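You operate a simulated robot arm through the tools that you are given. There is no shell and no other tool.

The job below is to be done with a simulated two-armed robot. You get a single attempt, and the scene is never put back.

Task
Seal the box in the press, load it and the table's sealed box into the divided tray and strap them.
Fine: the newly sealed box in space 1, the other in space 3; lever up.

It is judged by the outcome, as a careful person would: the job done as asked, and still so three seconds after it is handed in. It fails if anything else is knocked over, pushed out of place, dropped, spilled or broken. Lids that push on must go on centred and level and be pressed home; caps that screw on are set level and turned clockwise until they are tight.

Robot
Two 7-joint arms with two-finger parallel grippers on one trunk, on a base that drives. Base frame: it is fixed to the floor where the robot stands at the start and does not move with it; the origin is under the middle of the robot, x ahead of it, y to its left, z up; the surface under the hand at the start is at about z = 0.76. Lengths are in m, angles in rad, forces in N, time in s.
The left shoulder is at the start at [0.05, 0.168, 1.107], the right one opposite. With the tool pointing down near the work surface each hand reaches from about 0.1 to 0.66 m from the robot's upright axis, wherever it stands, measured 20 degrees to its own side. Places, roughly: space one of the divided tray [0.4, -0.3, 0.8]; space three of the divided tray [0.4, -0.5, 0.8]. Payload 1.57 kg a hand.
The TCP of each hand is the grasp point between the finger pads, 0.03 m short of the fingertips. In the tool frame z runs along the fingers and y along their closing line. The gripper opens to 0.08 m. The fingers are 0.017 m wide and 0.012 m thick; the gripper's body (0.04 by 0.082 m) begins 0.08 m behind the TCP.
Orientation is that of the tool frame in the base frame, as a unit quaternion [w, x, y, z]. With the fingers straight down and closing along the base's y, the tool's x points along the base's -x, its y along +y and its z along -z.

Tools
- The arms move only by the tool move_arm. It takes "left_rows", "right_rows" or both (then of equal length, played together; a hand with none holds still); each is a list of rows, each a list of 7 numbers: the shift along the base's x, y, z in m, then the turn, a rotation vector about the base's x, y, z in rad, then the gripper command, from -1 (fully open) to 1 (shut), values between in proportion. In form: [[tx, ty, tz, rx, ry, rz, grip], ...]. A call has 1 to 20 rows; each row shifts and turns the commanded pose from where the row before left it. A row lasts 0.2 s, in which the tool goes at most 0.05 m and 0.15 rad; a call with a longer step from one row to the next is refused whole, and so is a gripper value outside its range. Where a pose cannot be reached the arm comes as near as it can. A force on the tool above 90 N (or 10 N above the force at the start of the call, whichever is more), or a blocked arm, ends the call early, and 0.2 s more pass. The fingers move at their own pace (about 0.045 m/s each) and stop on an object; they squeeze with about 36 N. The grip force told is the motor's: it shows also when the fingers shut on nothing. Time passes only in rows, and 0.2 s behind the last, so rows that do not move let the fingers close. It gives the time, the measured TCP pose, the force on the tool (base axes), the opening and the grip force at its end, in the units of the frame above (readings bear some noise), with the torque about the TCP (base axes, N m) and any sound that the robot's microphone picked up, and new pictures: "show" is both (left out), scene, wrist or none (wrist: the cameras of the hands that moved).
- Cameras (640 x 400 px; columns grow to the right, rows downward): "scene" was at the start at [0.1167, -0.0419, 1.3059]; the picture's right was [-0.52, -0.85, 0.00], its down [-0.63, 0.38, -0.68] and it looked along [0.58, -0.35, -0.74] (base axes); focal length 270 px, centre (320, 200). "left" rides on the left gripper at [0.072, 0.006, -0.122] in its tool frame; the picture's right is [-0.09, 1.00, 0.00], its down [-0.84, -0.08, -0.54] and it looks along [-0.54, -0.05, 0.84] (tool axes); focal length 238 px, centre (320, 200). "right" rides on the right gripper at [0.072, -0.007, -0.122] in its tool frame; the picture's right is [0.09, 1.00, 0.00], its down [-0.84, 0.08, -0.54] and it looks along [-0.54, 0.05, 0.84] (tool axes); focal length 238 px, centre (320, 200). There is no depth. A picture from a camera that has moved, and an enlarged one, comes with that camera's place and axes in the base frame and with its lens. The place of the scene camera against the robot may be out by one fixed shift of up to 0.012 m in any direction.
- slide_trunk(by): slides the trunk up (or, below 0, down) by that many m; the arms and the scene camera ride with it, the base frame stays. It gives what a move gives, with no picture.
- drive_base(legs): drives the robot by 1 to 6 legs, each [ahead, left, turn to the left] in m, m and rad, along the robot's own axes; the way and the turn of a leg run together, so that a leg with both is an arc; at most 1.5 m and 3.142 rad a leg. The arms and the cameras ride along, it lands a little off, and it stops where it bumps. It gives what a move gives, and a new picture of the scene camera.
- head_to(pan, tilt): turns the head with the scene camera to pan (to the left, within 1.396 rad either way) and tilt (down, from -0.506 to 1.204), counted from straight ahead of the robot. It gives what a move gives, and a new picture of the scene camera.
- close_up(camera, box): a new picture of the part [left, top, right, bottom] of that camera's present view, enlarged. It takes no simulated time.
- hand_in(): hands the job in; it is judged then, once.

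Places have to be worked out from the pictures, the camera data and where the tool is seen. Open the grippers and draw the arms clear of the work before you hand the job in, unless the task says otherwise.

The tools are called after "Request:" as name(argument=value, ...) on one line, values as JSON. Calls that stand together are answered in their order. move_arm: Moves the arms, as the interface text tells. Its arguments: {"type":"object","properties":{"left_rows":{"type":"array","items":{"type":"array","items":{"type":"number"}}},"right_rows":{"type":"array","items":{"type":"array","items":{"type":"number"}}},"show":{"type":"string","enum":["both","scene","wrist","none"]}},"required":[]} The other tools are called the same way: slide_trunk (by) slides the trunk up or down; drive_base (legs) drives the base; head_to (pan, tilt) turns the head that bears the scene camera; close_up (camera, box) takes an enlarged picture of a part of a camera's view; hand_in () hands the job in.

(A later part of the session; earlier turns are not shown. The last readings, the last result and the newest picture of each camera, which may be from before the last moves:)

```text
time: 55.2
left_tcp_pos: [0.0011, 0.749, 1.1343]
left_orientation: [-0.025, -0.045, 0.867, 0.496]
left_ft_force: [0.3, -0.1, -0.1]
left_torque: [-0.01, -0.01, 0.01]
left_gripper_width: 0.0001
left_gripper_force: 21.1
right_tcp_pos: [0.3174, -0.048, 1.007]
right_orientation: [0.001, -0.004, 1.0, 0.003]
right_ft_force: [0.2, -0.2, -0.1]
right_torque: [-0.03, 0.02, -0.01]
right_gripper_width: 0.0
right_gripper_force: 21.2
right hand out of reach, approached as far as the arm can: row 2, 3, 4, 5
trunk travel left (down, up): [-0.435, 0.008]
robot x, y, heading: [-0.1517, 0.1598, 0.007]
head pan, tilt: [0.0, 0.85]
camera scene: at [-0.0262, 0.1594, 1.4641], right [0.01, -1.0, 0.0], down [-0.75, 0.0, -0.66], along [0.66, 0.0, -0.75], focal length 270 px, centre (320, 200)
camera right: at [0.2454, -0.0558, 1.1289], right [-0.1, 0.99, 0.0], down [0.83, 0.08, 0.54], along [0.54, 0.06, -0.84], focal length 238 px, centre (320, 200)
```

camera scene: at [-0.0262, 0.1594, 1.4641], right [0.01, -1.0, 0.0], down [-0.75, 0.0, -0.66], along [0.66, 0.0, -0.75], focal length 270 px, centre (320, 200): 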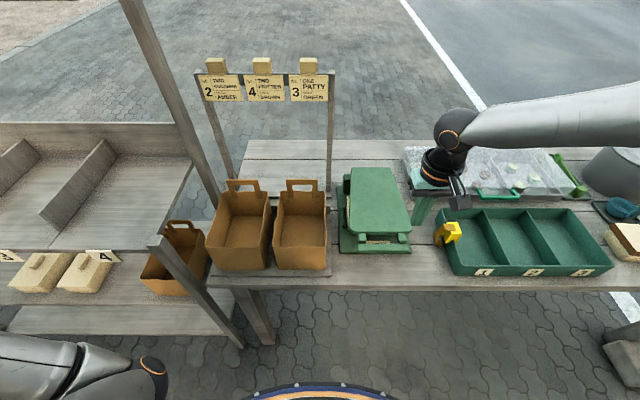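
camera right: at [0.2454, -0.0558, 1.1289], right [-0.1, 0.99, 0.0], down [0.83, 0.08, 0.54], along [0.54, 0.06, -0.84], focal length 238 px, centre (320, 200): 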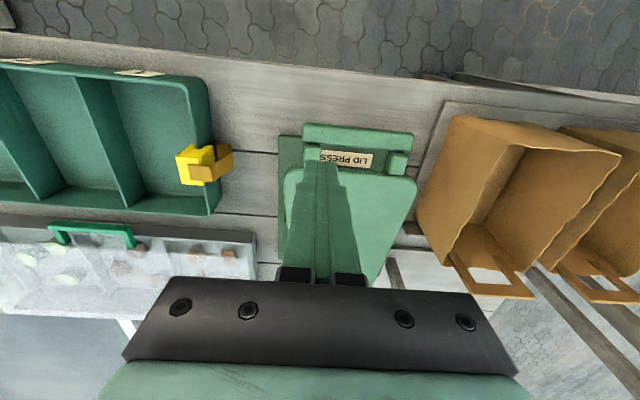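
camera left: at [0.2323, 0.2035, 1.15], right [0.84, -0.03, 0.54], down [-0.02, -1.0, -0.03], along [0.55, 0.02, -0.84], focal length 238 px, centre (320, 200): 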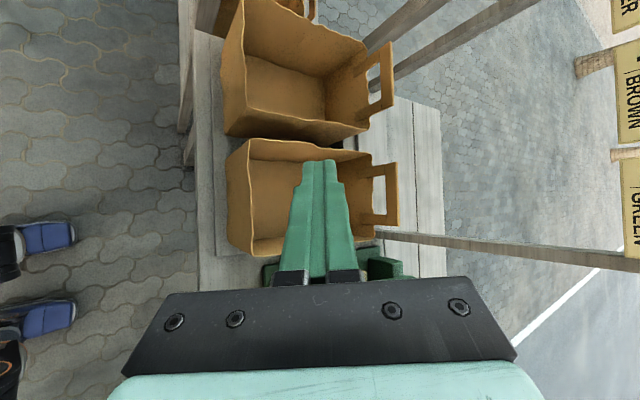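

The right hand reports out of reach short of the target, though it should be reachable; I test a small forward move from here.

Request:
move_arm(right_rows=[[0.01, 0, 0.02, 0, 0, 0, 1], [0.01, 0, 0.02, 0, 0, 0, 1], [0.01, 0.01, 0.02, 0, 0, 0, 1]], show="none")

Request:
head_to(pan=-0.9, tilt=0.6)

```text
time: 56.0
left_tcp_pos: [0.0015, 0.7484, 1.1342]
left_orientation: [-0.025, -0.046, 0.866, 0.497]
left_ft_force: [0.2, -0.2, -0.2]
left_torque: [-0.03, -0.01, 0.0]
left_gripper_width: 0.0
left_gripper_force: 21.2
right_tcp_pos: [0.3458, -0.0392, 1.0682]
right_orientation: [0.001, -0.004, 1.0, 0.002]
right_ft_force: [0.8, -0.4, 0.2]
right_torque: [0.01, -0.01, -0.02]
right_gripper_width: 0.0
right_gripper_force: 21.2
right hand out of reach, approached as far as the arm can: row 3
trunk travel left (down, up): [-0.435, 0.008]
robot x, y, heading: [-0.1557, 0.1595, 0.003]
head pan, tilt: [0.0, 0.85]
```

```text
time: 57.2
left_tcp_pos: [0.0011, 0.7485, 1.1335]
left_orientation: [-0.025, -0.045, 0.867, 0.495]
left_ft_force: [0.1, 0.1, -0.3]
left_torque: [0.01, 0.0, 0.04]
left_gripper_width: 0.0
left_gripper_force: 20.8
right_tcp_pos: [0.3445, -0.0401, 1.0682]
right_orientation: [0.001, -0.003, 1.0, 0.002]
right_ft_force: [0.4, 0.2, 1.0]
right_torque: [0.03, 0.01, 0.02]
right_gripper_width: 0.0003
right_gripper_force: 21.5
trunk travel left (down, up): [-0.435, 0.008]
robot x, y, heading: [-0.1588, 0.1613, 0.001]
head pan, tilt: [-0.901, 0.6]
camera scene: at [-0.0492, 0.0903, 1.485], right [-0.78, -0.63, 0.0], down [-0.35, 0.44, -0.82], along [0.52, -0.64, -0.57], focal length 270 px, centre (320, 200)
```

scene: 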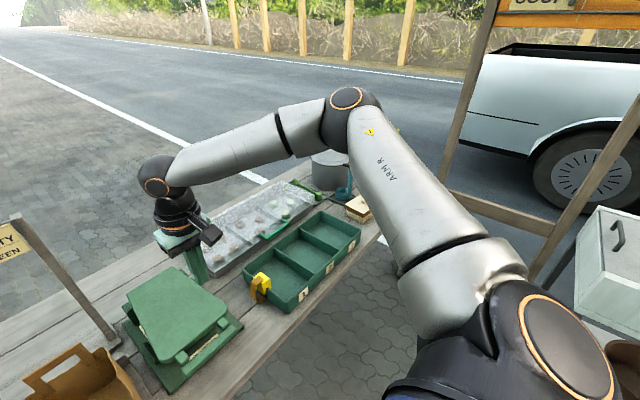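

The right arm looks normal with its forearm coming in from the right, so the hand's yaw relative to the forearm is likely the limit. I yaw the hand with the forearm (+0.6 rad) and retry the approach above the plate.

Request:
move_arm(right_rows=[[0, 0, 0, 0, 0, 0.15, 1], [0, 0, 0, 0, 0, 0.15, 1], [0, 0, 0, 0, 0, 0.15, 1], [0, 0, 0, 0, 0, 0.15, 1], [0.008, 0.021, -0.02, 0, 0, 0, 1], [0.008, 0.021, -0.02, 0, 0, 0, 1], [0, 0, -0.02, 0, 0, 0, 1], [0, 0, -0.02, 0, 0, 0, 1]], show="scene")

```text
time: 59.0
left_tcp_pos: [0.0007, 0.7485, 1.1349]
left_orientation: [-0.026, -0.047, 0.867, 0.495]
left_ft_force: [0.4, 0.7, 0.2]
left_torque: [0.01, 0.0, 0.0]
left_gripper_width: 0.0
left_gripper_force: 21.0
right_tcp_pos: [0.3156, -0.04, 1.0143]
right_orientation: [0.0, -0.299, 0.954, 0.001]
right_ft_force: [0.4, -0.7, 0.5]
right_torque: [0.02, 0.01, 0.0]
right_gripper_width: 0.0
right_gripper_force: 21.5
right hand out of reach, approached as far as the arm can: row 5, 6, 7, 8
trunk travel left (down, up): [-0.435, 0.008]
robot x, y, heading: [-0.158, 0.1617, 0.004]
head pan, tilt: [-0.901, 0.6]
camera scene: at [-0.0493, 0.0902, 1.485], right [-0.78, -0.63, 0.0], down [-0.35, 0.44, -0.83], along [0.52, -0.64, -0.56], focal length 270 px, centre (320, 200)
```

scene: 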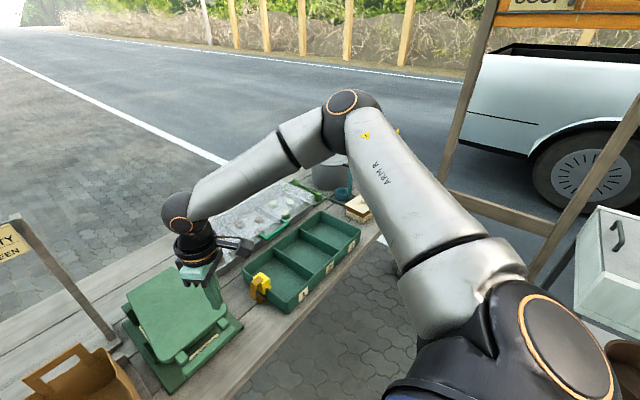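

Still limited. The trunk is high relative to the work, so I raise the hand a little and lower the trunk to bring the arm closer to its starting geometry.

Request:
move_arm(right_rows=[[0, 0, 0.04, 0, 0, 0, 1], [0, 0, 0.04, 0, 0, 0, 1], [0, 0, 0.04, 0, 0, 0, 1]], show="none")

Request:
slide_trunk(by=-0.13)

Request:
move_arm(right_rows=[[0.01, 0.01, 0, 0, 0, 0, 1], [0.01, 0.01, 0, 0, 0, 0, 1], [0.01, 0.01, 0, 0, 0, 0, 1], [0.01, 0.01, 0, 0, 0, 0, 1]], show="scene")

```text
time: 59.8
left_tcp_pos: [0.0018, 0.7494, 1.1343]
left_orientation: [-0.025, -0.046, 0.867, 0.495]
left_ft_force: [-0.1, -0.6, -0.5]
left_torque: [-0.01, 0.01, -0.02]
left_gripper_width: 0.0
left_gripper_force: 21.5
right_tcp_pos: [0.3164, -0.0401, 1.1333]
right_orientation: [0.0, -0.299, 0.954, 0.001]
right_ft_force: [-0.3, -0.3, 0.2]
right_torque: [-0.03, -0.02, 0.0]
right_gripper_width: 0.0
right_gripper_force: 21.5
trunk travel left (down, up): [-0.435, 0.008]
robot x, y, heading: [-0.1527, 0.1584, 0.005]
head pan, tilt: [-0.901, 0.6]
```

```text
time: 61.4
left_tcp_pos: [0.0012, 0.7484, 1.0032]
left_orientation: [-0.026, -0.047, 0.867, 0.496]
left_ft_force: [0.6, -1.0, -0.8]
left_torque: [-0.01, -0.03, 0.03]
left_gripper_width: 0.0001
left_gripper_force: 21.5
right_tcp_pos: [0.317, -0.0397, 1.0036]
right_orientation: [-0.001, -0.299, 0.954, 0.001]
right_ft_force: [-0.5, 0.7, 0.3]
right_torque: [0.01, -0.01, -0.03]
right_gripper_width: 0.0002
right_gripper_force: 21.4
trunk travel left (down, up): [-0.305, 0.138]
robot x, y, heading: [-0.1531, 0.1602, 0.003]
head pan, tilt: [-0.901, 0.6]
```

```text
time: 62.4
left_tcp_pos: [0.0019, 0.7488, 1.004]
left_orientation: [-0.025, -0.046, 0.867, 0.495]
left_ft_force: [0.6, -0.4, -0.6]
left_torque: [0.03, -0.02, -0.01]
left_gripper_width: 0.0
left_gripper_force: 21.0
right_tcp_pos: [0.3406, -0.0174, 1.0019]
right_orientation: [0.001, -0.3, 0.954, 0.002]
right_ft_force: [-0.1, 0.9, 0.4]
right_torque: [-0.02, 0.02, 0.01]
right_gripper_width: 0.0001
right_gripper_force: 21.0
right hand out of reach, approached as far as the arm can: row 3, 4
trunk travel left (down, up): [-0.305, 0.138]
robot x, y, heading: [-0.1524, 0.1564, 0.002]
head pan, tilt: [-0.901, 0.6]
camera scene: at [-0.0492, 0.0903, 1.355], right [-0.78, -0.63, 0.0], down [-0.35, 0.44, -0.83], along [0.52, -0.64, -0.56], focal length 270 px, centre (320, 200)
```

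scene: 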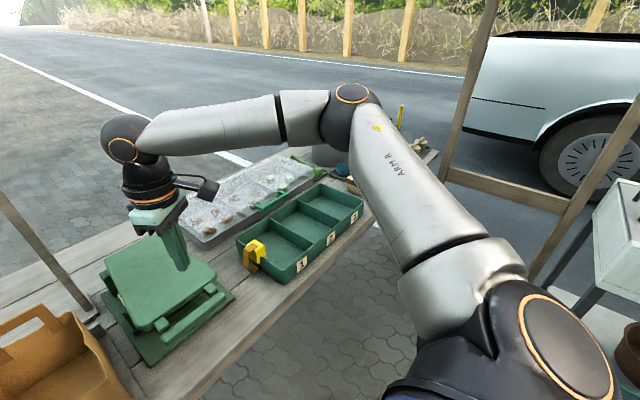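

The reach improved but still stops short. Tilting the fingers forward (which lets the wrist stay nearer) should close the gap; pressing doesn't need a vertical tool.

Request:
move_arm(right_rows=[[0.005, 0.005, 0, 0, -0.12, 0, 1], [0.005, 0.005, 0, 0, -0.12, 0, 1], [0.005, 0.005, 0, 0, -0.12, 0, 1], [0.005, 0.005, 0, 0, -0.12, 0, 1]], show="scene")

```text
time: 63.4
left_tcp_pos: [0.0009, 0.7485, 1.0033]
left_orientation: [-0.026, -0.046, 0.867, 0.496]
left_ft_force: [0.2, -0.4, -0.6]
left_torque: [-0.04, -0.01, -0.01]
left_gripper_width: 0.0002
left_gripper_force: 21.3
right_tcp_pos: [0.3602, 0.002, 1.0042]
right_orientation: [0.228, -0.291, 0.927, -0.07]
right_ft_force: [0.3, -0.7, 0.3]
right_torque: [-0.01, 0.0, -0.03]
right_gripper_width: 0.0
right_gripper_force: 21.4
trunk travel left (down, up): [-0.305, 0.138]
robot x, y, heading: [-0.1499, 0.1617, 0.007]
head pan, tilt: [-0.901, 0.6]
camera scene: at [-0.0493, 0.0903, 1.355], right [-0.78, -0.63, 0.0], down [-0.35, 0.44, -0.83], along [0.52, -0.64, -0.56], focal length 270 px, centre (320, 200)
```

scene: 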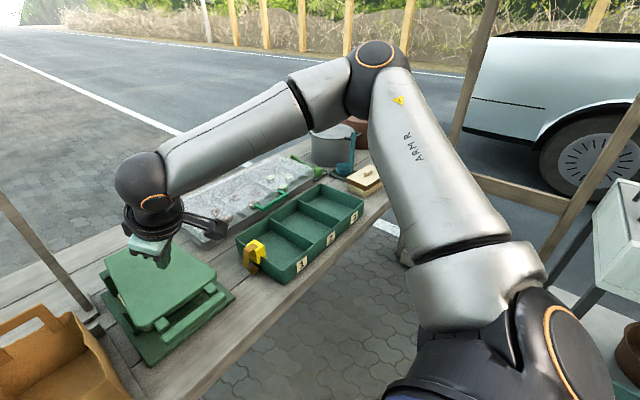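

The hand is now above the plate front at [0.36, 0.002, 1.004], tilted 27°. I lower it onto the plate slowly and watch the force.

Request:
move_arm(right_rows=[[0, 0, -0.015, 0, 0, 0, 1], [0, 0, -0.015, 0, 0, 0, 1], [0, 0, -0.015, 0, 0, 0, 1], [0, 0, -0.01, 0, 0, 0, 1], [0, 0, -0.005, 0, 0, 0, 1], [0, 0, -0.005, 0, 0, 0, 1], [0, 0, -0.005, 0, 0, 0, 1]])

```text
time: 65.0
left_tcp_pos: [0.0015, 0.7492, 1.0051]
left_orientation: [-0.025, -0.045, 0.867, 0.496]
left_ft_force: [-0.4, -0.3, -0.2]
left_torque: [-0.01, 0.02, -0.01]
left_gripper_width: 0.0002
left_gripper_force: 21.9
right_tcp_pos: [0.3603, 0.0023, 0.9332]
right_orientation: [0.227, -0.291, 0.927, -0.069]
right_ft_force: [-0.2, 0.0, -0.6]
right_torque: [0.0, 0.02, -0.01]
right_gripper_width: 0.0
right_gripper_force: 21.5
trunk travel left (down, up): [-0.305, 0.138]
robot x, y, heading: [-0.1524, 0.1614, 0.003]
head pan, tilt: [-0.901, 0.6]
camera scene: at [-0.0492, 0.0903, 1.355], right [-0.78, -0.63, 0.0], down [-0.35, 0.44, -0.83], along [0.52, -0.64, -0.56], focal length 270 px, centre (320, 200)
camera right: at [0.2538, -0.0451, 1.0161], right [-0.57, 0.77, -0.3], down [0.32, 0.54, 0.78], along [0.76, 0.35, -0.55], focal length 238 px, centre (320, 200)
```

scene: 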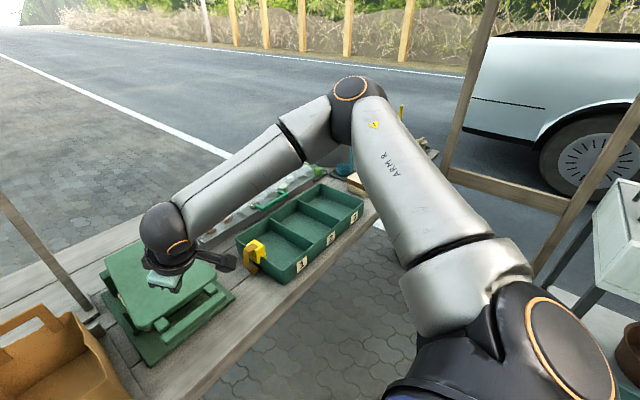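
right: 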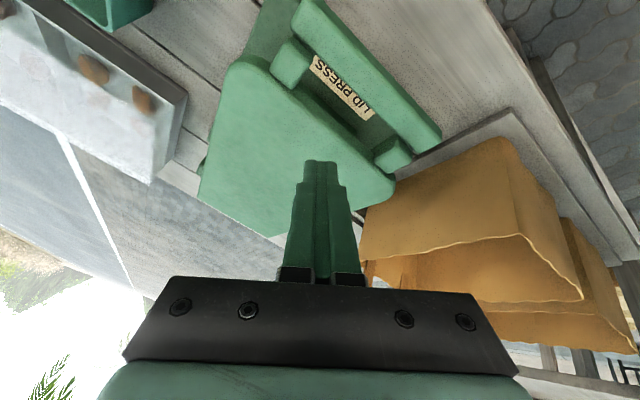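

No contact yet (tip at z ≈ 0.906). I continue down in 4 mm steps.

Request:
move_arm(right_rows=[[0, 0, -0.004, 0, 0, 0, 1], [0, 0, -0.004, 0, 0, 0, 1], [0, 0, -0.004, 0, 0, 0, 1], [0, 0, -0.004, 0, 0, 0, 1], [0, 0, -0.004, 0, 0, 0, 1], [0, 0, -0.004, 0, 0, 0, 1]], show="wrist")

```text
time: 66.4
left_tcp_pos: [0.0017, 0.7488, 1.0051]
left_orientation: [-0.026, -0.046, 0.867, 0.496]
left_ft_force: [-0.8, 0.4, 1.1]
left_torque: [0.0, 0.03, 0.0]
left_gripper_width: 0.0
left_gripper_force: 21.5
right_tcp_pos: [0.3592, 0.0024, 0.9096]
right_orientation: [0.227, -0.29, 0.927, -0.068]
right_ft_force: [0.1, -0.2, -0.9]
right_torque: [0.01, 0.0, -0.02]
right_gripper_width: 0.0
right_gripper_force: 21.4
trunk travel left (down, up): [-0.305, 0.138]
robot x, y, heading: [-0.154, 0.1575, 0.005]
head pan, tilt: [-0.901, 0.6]
camera right: at [0.2538, -0.046, 0.9925], right [-0.57, 0.77, -0.29], down [0.32, 0.54, 0.78], along [0.76, 0.35, -0.55], focal length 238 px, centre (320, 200)
```

right: 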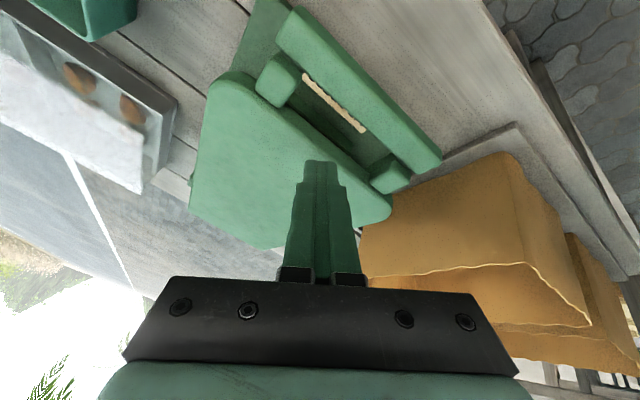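

Contact is about to start. I keep pressing down in small steps.

Request:
move_arm(right_rows=[[0, 0, -0.004, 0, 0, 0, 1], [0, 0, -0.004, 0, 0, 0, 1], [0, 0, -0.004, 0, 0, 0, 1], [0, 0, -0.004, 0, 0, 0, 1]], show="wrist")

```text
time: 67.4
left_tcp_pos: [0.0015, 0.7483, 1.0043]
left_orientation: [-0.025, -0.046, 0.867, 0.496]
left_ft_force: [-0.2, -0.1, -0.2]
left_torque: [0.02, -0.01, 0.06]
left_gripper_width: 0.0001
left_gripper_force: 21.3
right_tcp_pos: [0.3561, -0.0041, 0.8969]
right_orientation: [0.228, -0.291, 0.927, -0.069]
right_ft_force: [0.1, -0.1, -0.4]
right_torque: [0.02, 0.01, -0.04]
right_gripper_width: 0.0
right_gripper_force: 21.4
right hand out of reach, approached as far as the arm can: row 2, 4
trunk travel left (down, up): [-0.305, 0.138]
robot x, y, heading: [-0.1558, 0.1607, 0.009]
head pan, tilt: [-0.901, 0.6]
camera right: at [0.2501, -0.0519, 0.9801], right [-0.57, 0.77, -0.29], down [0.32, 0.54, 0.78], along [0.76, 0.35, -0.55], focal length 238 px, centre (320, 200)
```

right: 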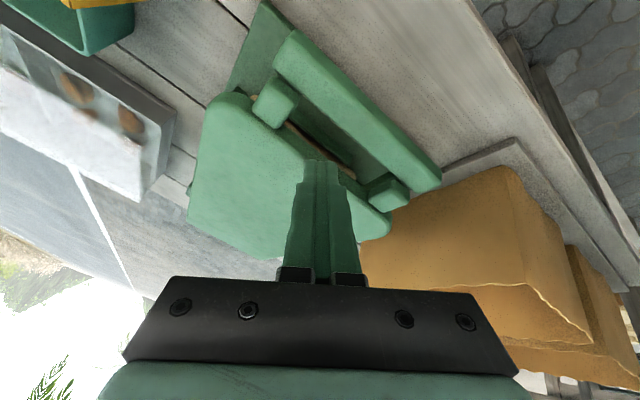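

The arm is at its limit again as it goes low, without contact force yet. I raise the hand, lower the trunk another 0.12 m, and press again from a better geometry.

Request:
move_arm(right_rows=[[0.001, 0.002, 0.03, 0, 0, 0, 1], [0.001, 0.002, 0.04, 0, 0, 0, 1], [0.001, 0.002, 0.04, 0, 0, 0, 1]], show="none")

Request:
slide_trunk(by=-0.12)

Request:
head_to(pan=-0.5, tilt=0.9)

Request:
close_up(camera="right", box=[0, 0, 640, 400])

```text
time: 68.2
left_tcp_pos: [0.0016, 0.7487, 1.0051]
left_orientation: [-0.025, -0.046, 0.867, 0.496]
left_ft_force: [0.2, -0.3, 0.9]
left_torque: [-0.01, 0.03, 0.01]
left_gripper_width: 0.0003
left_gripper_force: 22.1
right_tcp_pos: [0.3594, 0.0033, 1.0085]
right_orientation: [0.227, -0.292, 0.927, -0.07]
right_ft_force: [0.0, -0.5, -0.1]
right_torque: [0.02, 0.01, -0.03]
right_gripper_width: 0.0
right_gripper_force: 21.4
trunk travel left (down, up): [-0.305, 0.138]
robot x, y, heading: [-0.1508, 0.1619, 0.009]
head pan, tilt: [-0.901, 0.6]
```

```text
time: 69.7
left_tcp_pos: [0.0016, 0.7484, 0.8843]
left_orientation: [-0.026, -0.046, 0.867, 0.495]
left_ft_force: [0.5, -0.3, 0.7]
left_torque: [-0.02, -0.02, -0.03]
left_gripper_width: 0.0
left_gripper_force: 21.2
right_tcp_pos: [0.36, 0.0028, 0.8873]
right_orientation: [0.227, -0.29, 0.927, -0.07]
right_ft_force: [0.0, -0.8, -0.6]
right_torque: [0.0, 0.01, 0.0]
right_gripper_width: 0.0002
right_gripper_force: 21.3
trunk travel left (down, up): [-0.185, 0.258]
robot x, y, heading: [-0.152, 0.1601, 0.003]
head pan, tilt: [-0.901, 0.6]
```

```text
time: 70.6
left_tcp_pos: [0.0026, 0.7482, 0.8845]
left_orientation: [-0.025, -0.046, 0.867, 0.496]
left_ft_force: [-1.5, 0.4, 0.1]
left_torque: [-0.01, 0.02, 0.03]
left_gripper_width: 0.0
left_gripper_force: 21.5
right_tcp_pos: [0.3597, 0.0023, 0.8871]
right_orientation: [0.227, -0.292, 0.927, -0.069]
right_ft_force: [0.6, 0.2, 0.4]
right_torque: [0.0, 0.02, 0.02]
right_gripper_width: 0.0
right_gripper_force: 21.0
trunk travel left (down, up): [-0.185, 0.258]
robot x, y, heading: [-0.1504, 0.1601, 0.004]
head pan, tilt: [-0.499, 0.901]
camera scene: at [-0.0381, 0.1234, 1.2103], right [-0.47, -0.88, 0.0], down [-0.69, 0.37, -0.62], along [0.55, -0.29, -0.78], focal length 270 px, centre (320, 200)
```

scene: 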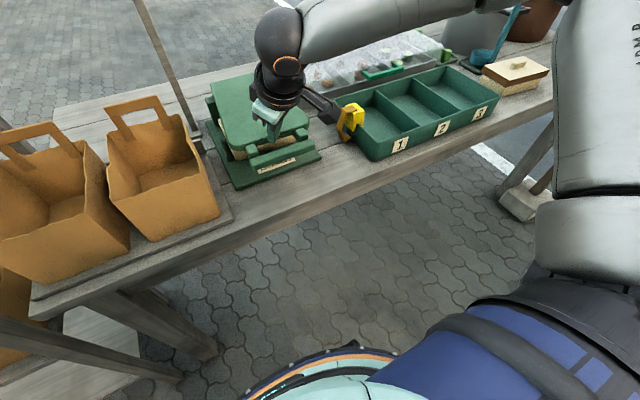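

```text
1.00 times, centred on (320, 200) of right (not enlarged: the box is as wide or as high as the picture)
camera zoom: at [0.2536, -0.0449, 0.9706], right [-0.57, 0.77, -0.3], down [0.32, 0.54, 0.78], along [0.76, 0.35, -0.55], focal length 238 px, centre (320, 200)
```

zoom: 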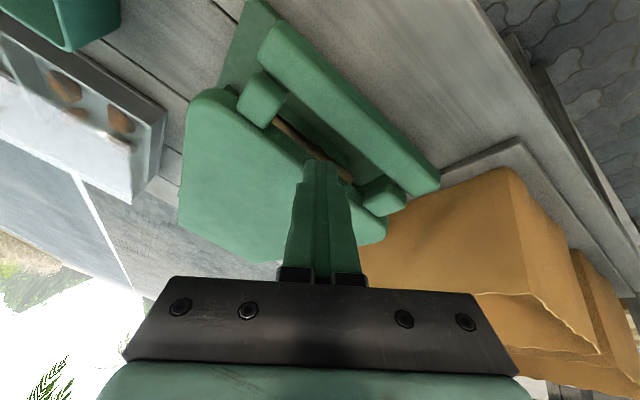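

Force is still nil; I check closely where the fingertip is relative to the lever plate.

Request:
close_up(camera="scene", box=[190, 60, 350, 200])

```text
2.86 times, centred on (270, 130) of scene
camera zoom: at [-0.0381, 0.1234, 1.2103], right [-0.47, -0.88, 0.0], down [-0.69, 0.37, -0.62], along [0.55, -0.29, -0.78], focal length 772 px, centre (463, 400)
```

zoom: 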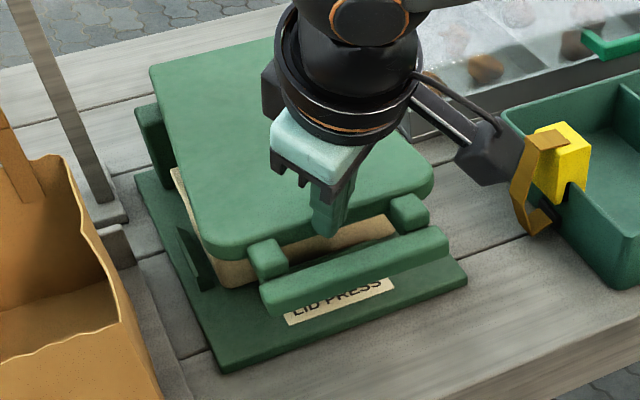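

The tip seems to be at the very front edge of the plate, likely in the gap before it. I lift, shift 4 cm deeper over the plate, and come down again.

Request:
move_arm(right_rows=[[0, 0, 0.03, 0, 0, 0, 1], [0, 0, 0.03, 0, 0, 0, 1], [0.02, 0, 0, 0, 0, 0, 1], [0.02, 0, 0, 0, 0, 0, 1]], show="scene")

Request:
close_up(camera="scene", box=[190, 60, 350, 200])

```text
time: 71.6
left_tcp_pos: [0.0013, 0.7482, 0.8845]
left_orientation: [-0.025, -0.046, 0.867, 0.496]
left_ft_force: [0.2, -1.3, 0.3]
left_torque: [0.01, -0.02, 0.0]
left_gripper_width: 0.0
left_gripper_force: 21.5
right_tcp_pos: [0.3987, 0.0024, 0.9477]
right_orientation: [0.227, -0.29, 0.927, -0.069]
right_ft_force: [-0.6, 0.5, -0.8]
right_torque: [0.02, 0.01, -0.03]
right_gripper_width: 0.0
right_gripper_force: 21.4
trunk travel left (down, up): [-0.185, 0.258]
robot x, y, heading: [-0.153, 0.1575, 0.009]
head pan, tilt: [-0.499, 0.901]
camera scene: at [-0.0379, 0.1234, 1.2102], right [-0.47, -0.88, 0.0], down [-0.69, 0.37, -0.62], along [0.55, -0.29, -0.78], focal length 270 px, centre (320, 200)
```

scene: 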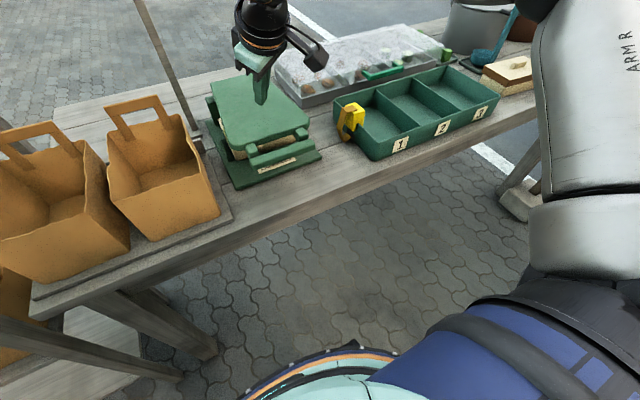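

```text
2.86 times, centred on (270, 130) of scene
camera zoom: at [-0.0379, 0.1234, 1.2102], right [-0.47, -0.88, 0.0], down [-0.69, 0.37, -0.62], along [0.55, -0.29, -0.78], focal length 772 px, centre (463, 400)
```

zoom: 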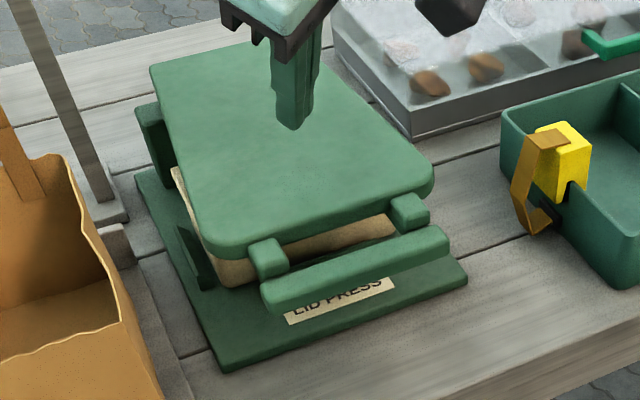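

Now the tip is clearly above the plate at about [0.413, 0.002, 0.92]. I lower it onto the plate and press gradually.

Request:
move_arm(right_rows=[[0, 0, -0.01, 0, 0, 0, 1], [0, 0, -0.01, 0, 0, 0, 1], [0, 0, -0.01, 0, 0, 0, 1], [0, 0, -0.005, 0, 0, 0, 1], [0, 0, -0.005, 0, 0, 0, 1], [0, 0, -0.005, 0, 0, 0, 1], [0, 0, -0.004, 0, 0, 0, 1], [0, 0, -0.004, 0, 0, 0, 1]], show="none")

Request:
close_up(camera="scene", box=[190, 60, 350, 200])

```text
time: 73.4
left_tcp_pos: [0.0007, 0.7502, 0.8845]
left_orientation: [-0.025, -0.046, 0.867, 0.495]
left_ft_force: [-0.2, -0.7, 0.7]
left_torque: [0.01, -0.01, -0.03]
left_gripper_width: 0.0
left_gripper_force: 21.2
right_tcp_pos: [0.4, 0.0019, 0.8952]
right_orientation: [0.226, -0.291, 0.927, -0.07]
right_ft_force: [0.9, -0.1, 0.4]
right_torque: [0.0, -0.02, 0.0]
right_gripper_width: 0.0
right_gripper_force: 20.8
trunk travel left (down, up): [-0.185, 0.258]
robot x, y, heading: [-0.1523, 0.1597, 0.006]
head pan, tilt: [-0.499, 0.901]
```

```text
2.86 times, centred on (270, 130) of scene
camera zoom: at [-0.038, 0.1235, 1.2102], right [-0.47, -0.88, 0.0], down [-0.69, 0.37, -0.62], along [0.55, -0.29, -0.78], focal length 772 px, centre (463, 400)
```

zoom: 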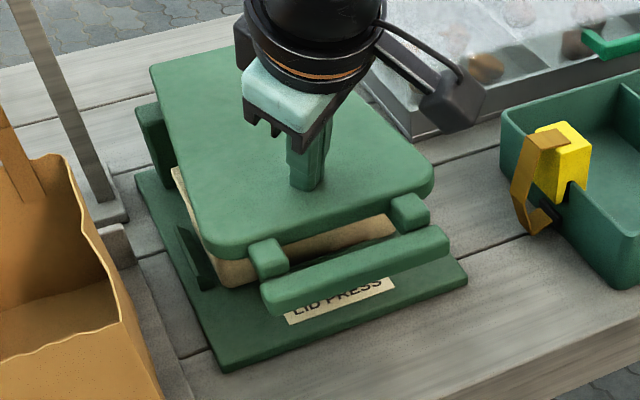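

The tip is just about on the plate (z ≈ 0.868). I continue pressing in small steps.

Request:
move_arm(right_rows=[[0, 0, -0.003, 0, 0, 0, 1], [0, 0, -0.003, 0, 0, 0, 1], [0, 0, -0.003, 0, 0, 0, 1], [0, 0, -0.003, 0, 0, 0, 1], [0, 0, -0.003, 0, 0, 0, 1]], show="none")

Request:
close_up(camera="scene", box=[190, 60, 350, 200])

```text
time: 74.6
left_tcp_pos: [0.0017, 0.7485, 0.8836]
left_orientation: [-0.025, -0.046, 0.867, 0.496]
left_ft_force: [-0.1, -0.3, -1.3]
left_torque: [0.0, 0.01, 0.03]
left_gripper_width: 0.0001
left_gripper_force: 21.5
right_tcp_pos: [0.3984, 0.003, 0.879]
right_orientation: [0.226, -0.292, 0.927, -0.07]
right_ft_force: [0.5, 0.5, 0.1]
right_torque: [0.02, -0.03, 0.01]
right_gripper_width: 0.0
right_gripper_force: 21.0
trunk travel left (down, up): [-0.185, 0.258]
robot x, y, heading: [-0.1538, 0.1619, 0.009]
head pan, tilt: [-0.499, 0.901]
```

```text
2.86 times, centred on (270, 130) of scene
camera zoom: at [-0.0381, 0.1235, 1.2102], right [-0.47, -0.88, 0.0], down [-0.69, 0.37, -0.62], along [0.55, -0.29, -0.78], focal length 772 px, centre (463, 400)
```

zoom: 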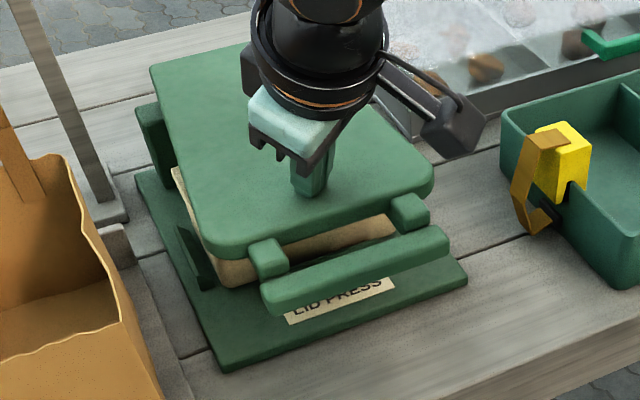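

The finger seems to sink into the plate panel without any force, so that panel isn't a solid pushing surface; the bar was solid before. I lift and move over the handle bar itself.

Request:
move_arm(right_rows=[[0, 0, 0.03, 0, 0, 0, 1], [0, 0, 0.04, 0, 0, 0, 1], [-0.03, 0, 0, 0, 0, 0, 1], [-0.03, 0, 0, 0, 0, 0, 1], [-0.028, 0, 0, 0, 0, 0, 1]], show="wrist")

Request:
close_up(camera="scene", box=[190, 60, 350, 200])

```text
time: 75.8
left_tcp_pos: [0.0004, 0.7489, 0.8829]
left_orientation: [-0.026, -0.046, 0.867, 0.496]
left_ft_force: [0.1, -0.8, -0.9]
left_torque: [0.0, 0.03, -0.01]
left_gripper_width: 0.0
left_gripper_force: 21.1
right_tcp_pos: [0.3107, 0.0036, 0.9493]
right_orientation: [0.227, -0.29, 0.927, -0.071]
right_ft_force: [0.2, 0.0, -0.4]
right_torque: [-0.02, -0.06, -0.01]
right_gripper_width: 0.0
right_gripper_force: 21.2
trunk travel left (down, up): [-0.185, 0.258]
robot x, y, heading: [-0.1558, 0.1622, 0.012]
head pan, tilt: [-0.499, 0.901]
camera right: at [0.2047, -0.0449, 1.0326], right [-0.57, 0.77, -0.29], down [0.32, 0.54, 0.78], along [0.76, 0.35, -0.55], focal length 238 px, centre (320, 200)
```

right: 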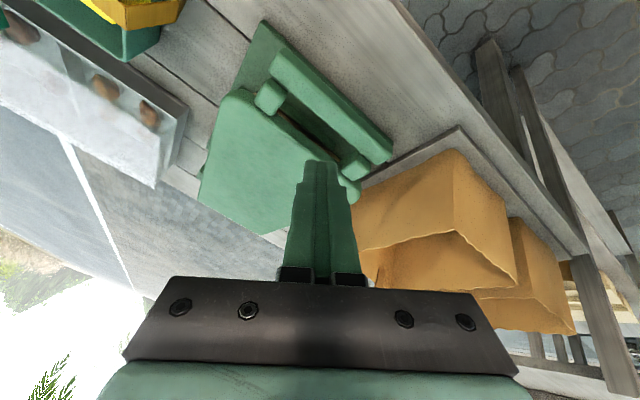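

```text
2.86 times, centred on (270, 130) of scene
camera zoom: at [-0.0382, 0.1235, 1.2102], right [-0.47, -0.88, 0.0], down [-0.69, 0.37, -0.62], along [0.55, -0.29, -0.78], focal length 772 px, centre (463, 400)
```

zoom: 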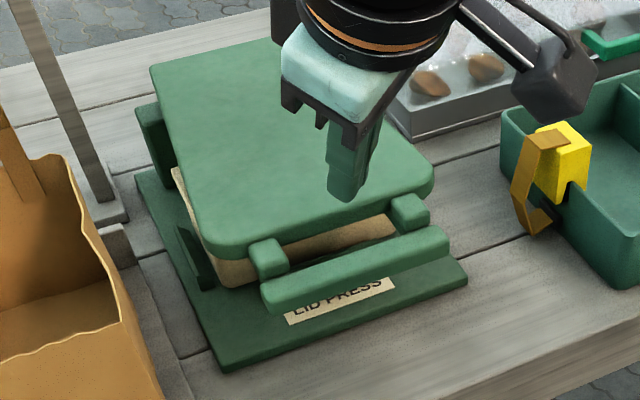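

Re-measuring from two views, the bar is lower than I thought: about [0.328, 0.003, 0.854]. I come down on the bar: fast at first, then in small steps.

Request:
move_arm(right_rows=[[0.003, 0, -0.015, 0, 0, 0, 1], [0, 0, -0.015, 0, 0, 0, 1], [0, 0, -0.015, 0, 0, 0, 1], [0, 0, -0.005, 0, 0, 0, 1], [0, 0, -0.004, 0, 0, 0, 1], [0, 0, -0.004, 0, 0, 0, 1], [0, 0, -0.004, 0, 0, 0, 1]], show="none")

Request:
close_up(camera="scene", box=[190, 60, 350, 200])

```text
time: 77.4
left_tcp_pos: [0.002, 0.7491, 0.8849]
left_orientation: [-0.026, -0.045, 0.867, 0.495]
left_ft_force: [0.6, -0.3, -0.1]
left_torque: [0.07, 0.02, 0.0]
left_gripper_width: 0.0
left_gripper_force: 21.3
right_tcp_pos: [0.3146, 0.0019, 0.8884]
right_orientation: [0.227, -0.289, 0.927, -0.071]
right_ft_force: [0.6, -0.5, 1.3]
right_torque: [-0.05, 0.0, -0.01]
right_gripper_width: 0.0
right_gripper_force: 21.0
trunk travel left (down, up): [-0.185, 0.258]
robot x, y, heading: [-0.1536, 0.1596, 0.005]
head pan, tilt: [-0.499, 0.901]
```

```text
2.86 times, centred on (270, 130) of scene
camera zoom: at [-0.0382, 0.1235, 1.2103], right [-0.47, -0.88, 0.0], down [-0.69, 0.37, -0.62], along [0.55, -0.29, -0.78], focal length 772 px, centre (463, 400)
```

zoom: 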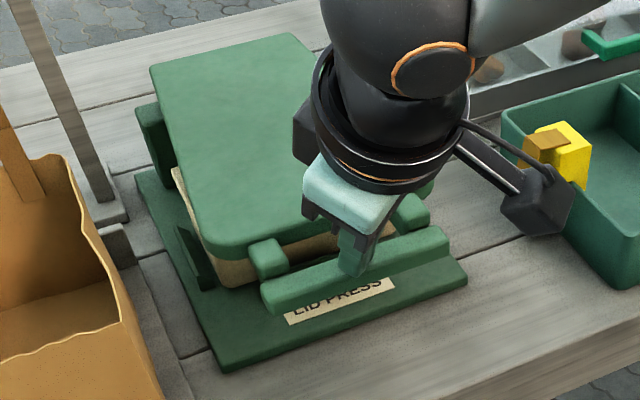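

The tip is at the bar's top. I keep pressing down step by step.

Request:
move_arm(right_rows=[[0, 0, -0.004, 0, 0, 0, 1], [0, 0, -0.004, 0, 0, 0, 1], [0, 0, -0.004, 0, 0, 0, 1], [0, 0, -0.004, 0, 0, 0, 1]], show="none")

Request:
close_up(camera="scene", box=[190, 60, 350, 200])

```text
time: 78.4
left_tcp_pos: [-0.0039, 0.7492, 0.8861]
left_orientation: [-0.022, -0.048, 0.868, 0.494]
left_ft_force: [-0.9, 0.5, 1.1]
left_torque: [-0.02, 0.0, 0.01]
left_gripper_width: 0.0
left_gripper_force: 21.1
right_tcp_pos: [0.3142, 0.0037, 0.8852]
right_orientation: [0.241, -0.29, 0.923, -0.074]
right_ft_force: [-21.4, -19.7, 72.5]
right_torque: [-0.95, 0.03, -0.06]
right_gripper_width: 0.0
right_gripper_force: 21.5
trunk travel left (down, up): [-0.185, 0.258]
robot x, y, heading: [-0.1527, 0.1595, 0.005]
head pan, tilt: [-0.499, 0.901]
```

```text
2.86 times, centred on (270, 130) of scene
camera zoom: at [-0.0452, 0.1233, 1.2118], right [-0.47, -0.88, 0.0], down [-0.69, 0.37, -0.63], along [0.55, -0.29, -0.78], focal length 772 px, centre (463, 400)
```

zoom: 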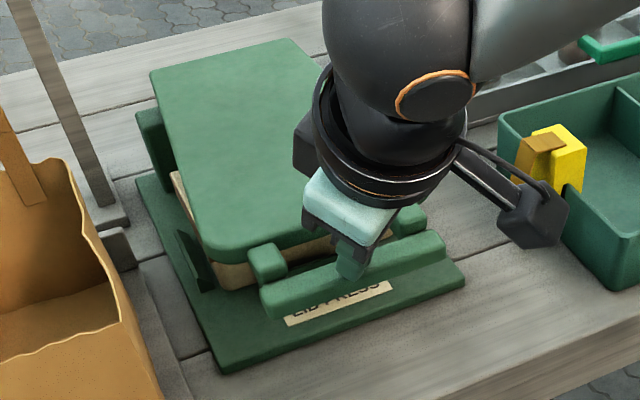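

I'm pressing with about 72 N and the bar isn't moving yet. I look closely at the lid's state under the lever.

Request:
close_up(camera="scene", box=[225, 115, 305, 170])

Request:
close_up(camera="right", box=[180, 0, 500, 200])

```text
7.27 times, centred on (265, 142) of scene
camera zoom: at [-0.0452, 0.1233, 1.2118], right [-0.47, -0.88, 0.0], down [-0.69, 0.37, -0.63], along [0.55, -0.29, -0.78], focal length 1966 px, centre (720, 618)
```

zoom: 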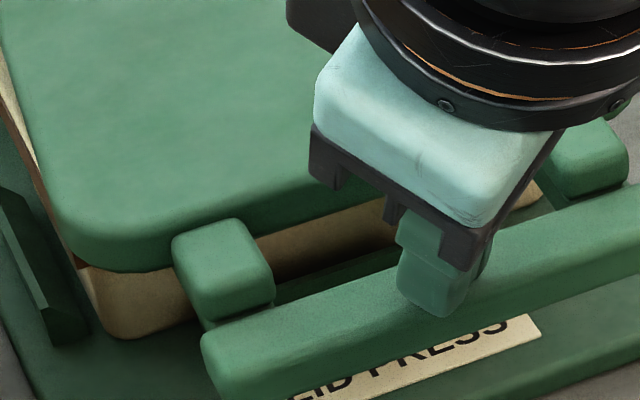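

```text
2.00 times, centred on (340, 100) of right
camera zoom: at [0.2052, -0.0449, 0.9647], right [-0.56, 0.77, -0.31], down [0.3, 0.54, 0.79], along [0.77, 0.35, -0.53], focal length 477 px, centre (280, 400)
```

zoom: 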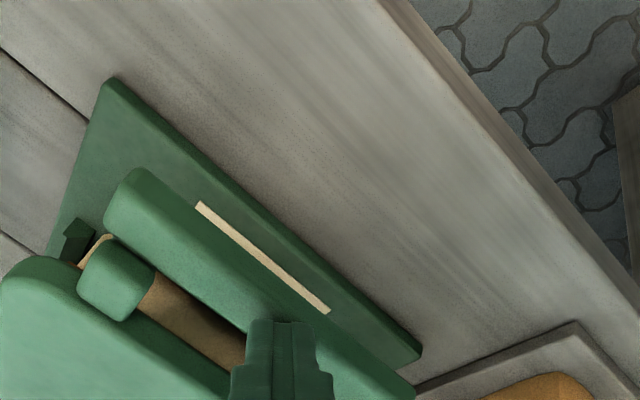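

A brown band now shows at the lid's edge, as on the finished box. I press a touch more (toward ~85 N) and hold briefly to make sure it is home.

Request:
move_arm(right_rows=[[0, 0, -0.002, 0, 0, 0, 1], [0, 0, -0.001, 0, 0, 0, 1], [0, 0, 0, 0, 0, 0, 1], [0, 0, 0, 0, 0, 0, 1]], show="none")

Request:
close_up(camera="scene", box=[225, 100, 305, 155])

```text
time: 78.9
left_tcp_pos: [-0.002, 0.7475, 0.8854]
left_orientation: [-0.022, -0.047, 0.867, 0.495]
left_ft_force: [-0.2, 0.0, -0.6]
left_torque: [0.03, -0.01, 0.01]
left_gripper_width: 0.0
left_gripper_force: 21.7
right_tcp_pos: [0.312, 0.003, 0.8862]
right_orientation: [0.244, -0.289, 0.923, -0.076]
right_ft_force: [-33.3, -8.1, 40.1]
right_torque: [-0.5, 0.61, -0.08]
right_gripper_width: 0.0
right_gripper_force: 21.0
trunk travel left (down, up): [-0.185, 0.258]
robot x, y, heading: [-0.154, 0.162, 0.002]
head pan, tilt: [-0.499, 0.901]
stopped in row 2 (right hand): the force on the tool passed its limit at 91 N (the readings are from after the stop); the commanded pose is now the measured one
```

```text
7.27 times, centred on (265, 128) of scene
camera zoom: at [-0.0451, 0.1231, 1.2102], right [-0.48, -0.88, 0.0], down [-0.69, 0.37, -0.63], along [0.55, -0.3, -0.78], focal length 1966 px, centre (720, 727)
```

zoom: 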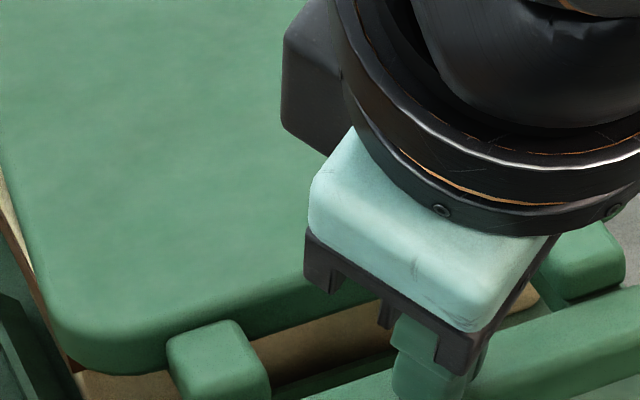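

The press bottomed out (force limit 91 N, lever motionless), so the lid should be home. Next I back off and tilt the right hand flatter so I can hook under the bar from the front and lift the lever.

Request:
move_arm(right_rows=[[0, 0, 0.03, 0, 0, 0, 1], [-0.01, 0, 0.03, 0, 0, 0, 1], [-0.03, 0, 0.01, 0, -0.09, 0, 1], [-0.03, 0, 0, 0, -0.09, 0, 1], [-0.03, 0, 0, 0, -0.09, 0, 1], [0, 0, 0, 0, -0.09, 0, 1], [0, 0, 0, 0, -0.09, 0, 1]])

```text
time: 80.5
left_tcp_pos: [0.0007, 0.7476, 0.8851]
left_orientation: [-0.026, -0.045, 0.867, 0.495]
left_ft_force: [-0.2, 0.1, 0.6]
left_torque: [0.02, 0.0, -0.03]
left_gripper_width: 0.0001
left_gripper_force: 21.2
right_tcp_pos: [0.2551, 0.0194, 0.965]
right_orientation: [0.44, -0.265, 0.847, -0.136]
right_ft_force: [-0.1, -0.1, 0.5]
right_torque: [0.01, -0.01, 0.04]
right_gripper_width: 0.0
right_gripper_force: 21.6
right hand out of reach, approached as far as the arm can: row 5, 6, 7
trunk travel left (down, up): [-0.185, 0.258]
robot x, y, heading: [-0.1523, 0.1607, 0.001]
head pan, tilt: [-0.499, 0.901]
camera scene: at [-0.0381, 0.1233, 1.2102], right [-0.47, -0.88, 0.0], down [-0.69, 0.37, -0.62], along [0.55, -0.29, -0.78], focal length 270 px, centre (320, 200)
camera right: at [0.1221, -0.0279, 0.9904], right [-0.37, 0.77, -0.52], down [-0.07, 0.54, 0.84], along [0.93, 0.35, -0.15], focal length 238 px, centre (320, 200)
```

scene: 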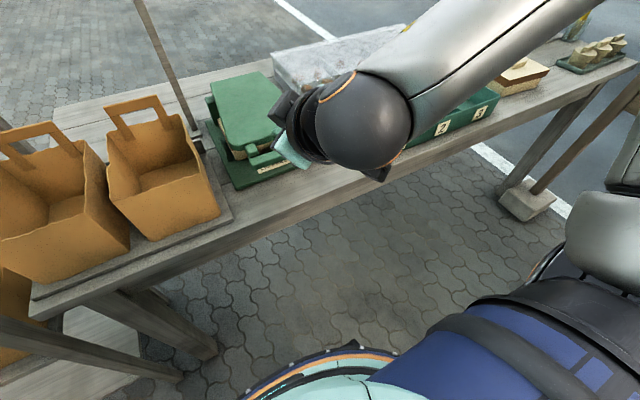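
right: 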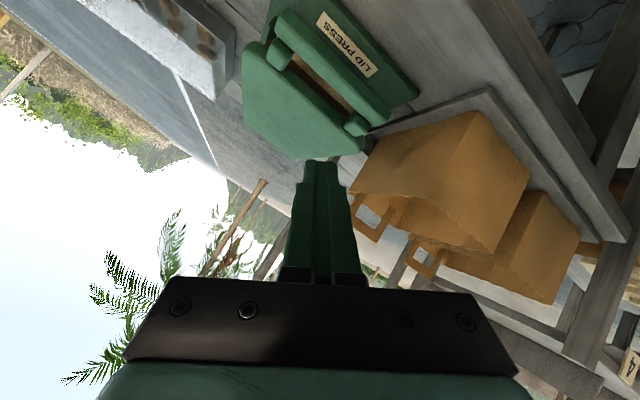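

Tilt is 55°, pointing straight ahead. The hand is at its near limit, so I back the robot 0.08 m, then bring the hand in line just in front of and below the bar.

Request:
drive_base(legs=[[-0.08, 0, 0]])

Request:
move_arm(right_rows=[[0.02, -0.005, -0.026, 0, 0, 0, 1], [0.02, -0.005, -0.027, 0, 0, 0, 1], [0.019, -0.006, -0.027, 0, 0, 0, 1]])

```text
time: 81.6
left_tcp_pos: [-0.0783, 0.7477, 0.8841]
left_orientation: [-0.025, -0.045, 0.867, 0.496]
left_ft_force: [-0.3, -0.3, -0.5]
left_torque: [0.0, -0.01, -0.01]
left_gripper_width: 0.0001
left_gripper_force: 21.4
right_tcp_pos: [0.1742, 0.0193, 0.9652]
right_orientation: [0.438, -0.266, 0.848, -0.137]
right_ft_force: [-0.3, -0.3, -0.6]
right_torque: [-0.02, 0.03, 0.01]
right_gripper_width: 0.0001
right_gripper_force: 21.3
trunk travel left (down, up): [-0.185, 0.258]
robot x, y, heading: [-0.2343, 0.1615, 0.004]
head pan, tilt: [-0.499, 0.901]
camera scene: at [-0.1174, 0.1229, 1.2103], right [-0.47, -0.88, 0.0], down [-0.69, 0.37, -0.62], along [0.55, -0.29, -0.78], focal length 270 px, centre (320, 200)
```

scene: 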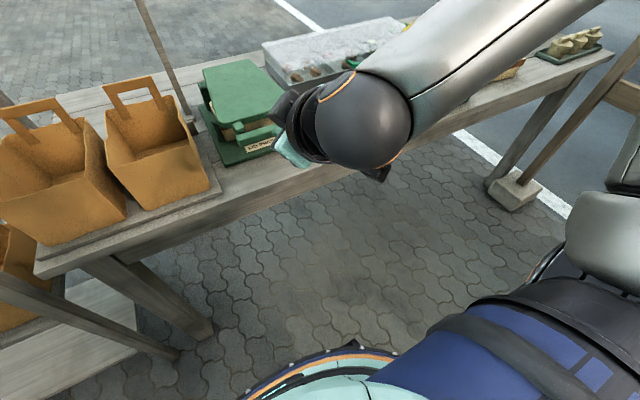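

```text
time: 82.4
left_tcp_pos: [-0.0775, 0.7478, 0.8844]
left_orientation: [-0.025, -0.046, 0.867, 0.495]
left_ft_force: [-0.9, -0.3, -0.4]
left_torque: [0.04, 0.0, -0.01]
left_gripper_width: 0.0
left_gripper_force: 21.6
right_tcp_pos: [0.2353, 0.0026, 0.8854]
right_orientation: [0.439, -0.265, 0.848, -0.136]
right_ft_force: [0.5, 0.8, -0.1]
right_torque: [-0.02, 0.0, 0.01]
right_gripper_width: 0.0001
right_gripper_force: 21.5
trunk travel left (down, up): [-0.185, 0.258]
robot x, y, heading: [-0.2346, 0.1598, 0.002]
head pan, tilt: [-0.499, 0.901]
camera scene: at [-0.1172, 0.1229, 1.2102], right [-0.47, -0.88, 0.0], down [-0.69, 0.37, -0.62], along [0.55, -0.29, -0.78], focal length 270 px, centre (320, 200)
camera right: at [0.1018, -0.0445, 0.9098], right [-0.37, 0.77, -0.52], down [-0.07, 0.54, 0.84], along [0.93, 0.35, -0.15], focal length 238 px, centre (320, 200)
```

scene: 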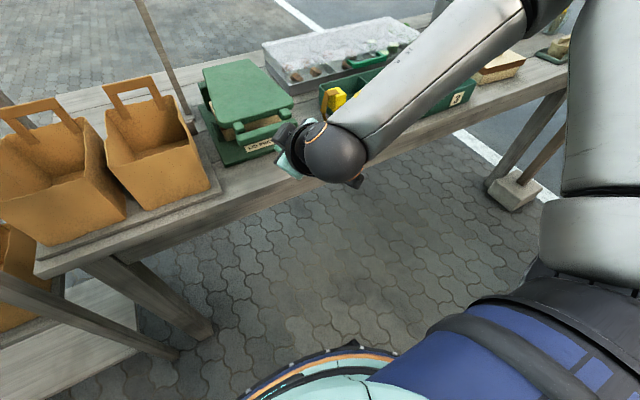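
right: 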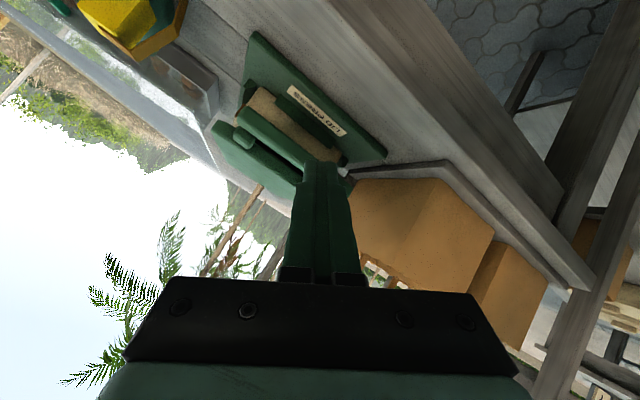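

Request:
close_up(camera="right", box=[200, 20, 420, 220])

Request:
close_up(camera="scene", box=[180, 50, 340, 190])

```text
2.00 times, centred on (310, 120) of right
camera zoom: at [0.1018, -0.0445, 0.9098], right [-0.37, 0.77, -0.52], down [-0.07, 0.54, 0.84], along [0.93, 0.35, -0.15], focal length 477 px, centre (340, 360)
```

zoom: 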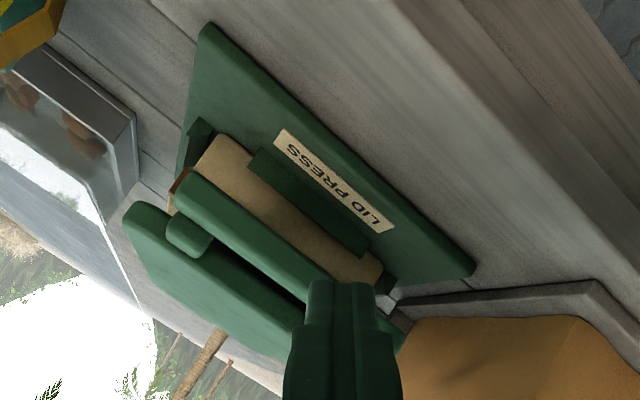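

```text
2.86 times, centred on (260, 120) of scene
camera zoom: at [-0.1172, 0.1229, 1.2102], right [-0.47, -0.88, 0.0], down [-0.69, 0.37, -0.62], along [0.55, -0.29, -0.78], focal length 772 px, centre (491, 429)
```

zoom: 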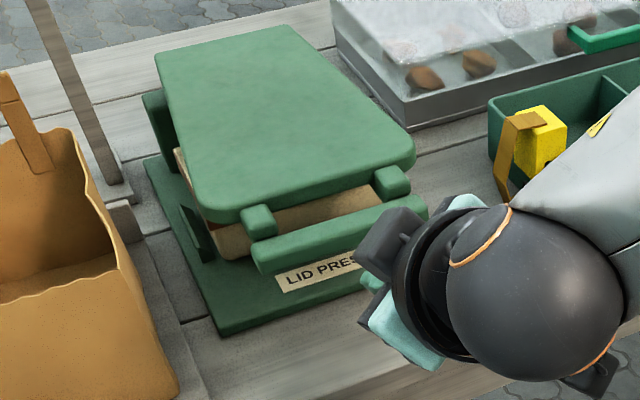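

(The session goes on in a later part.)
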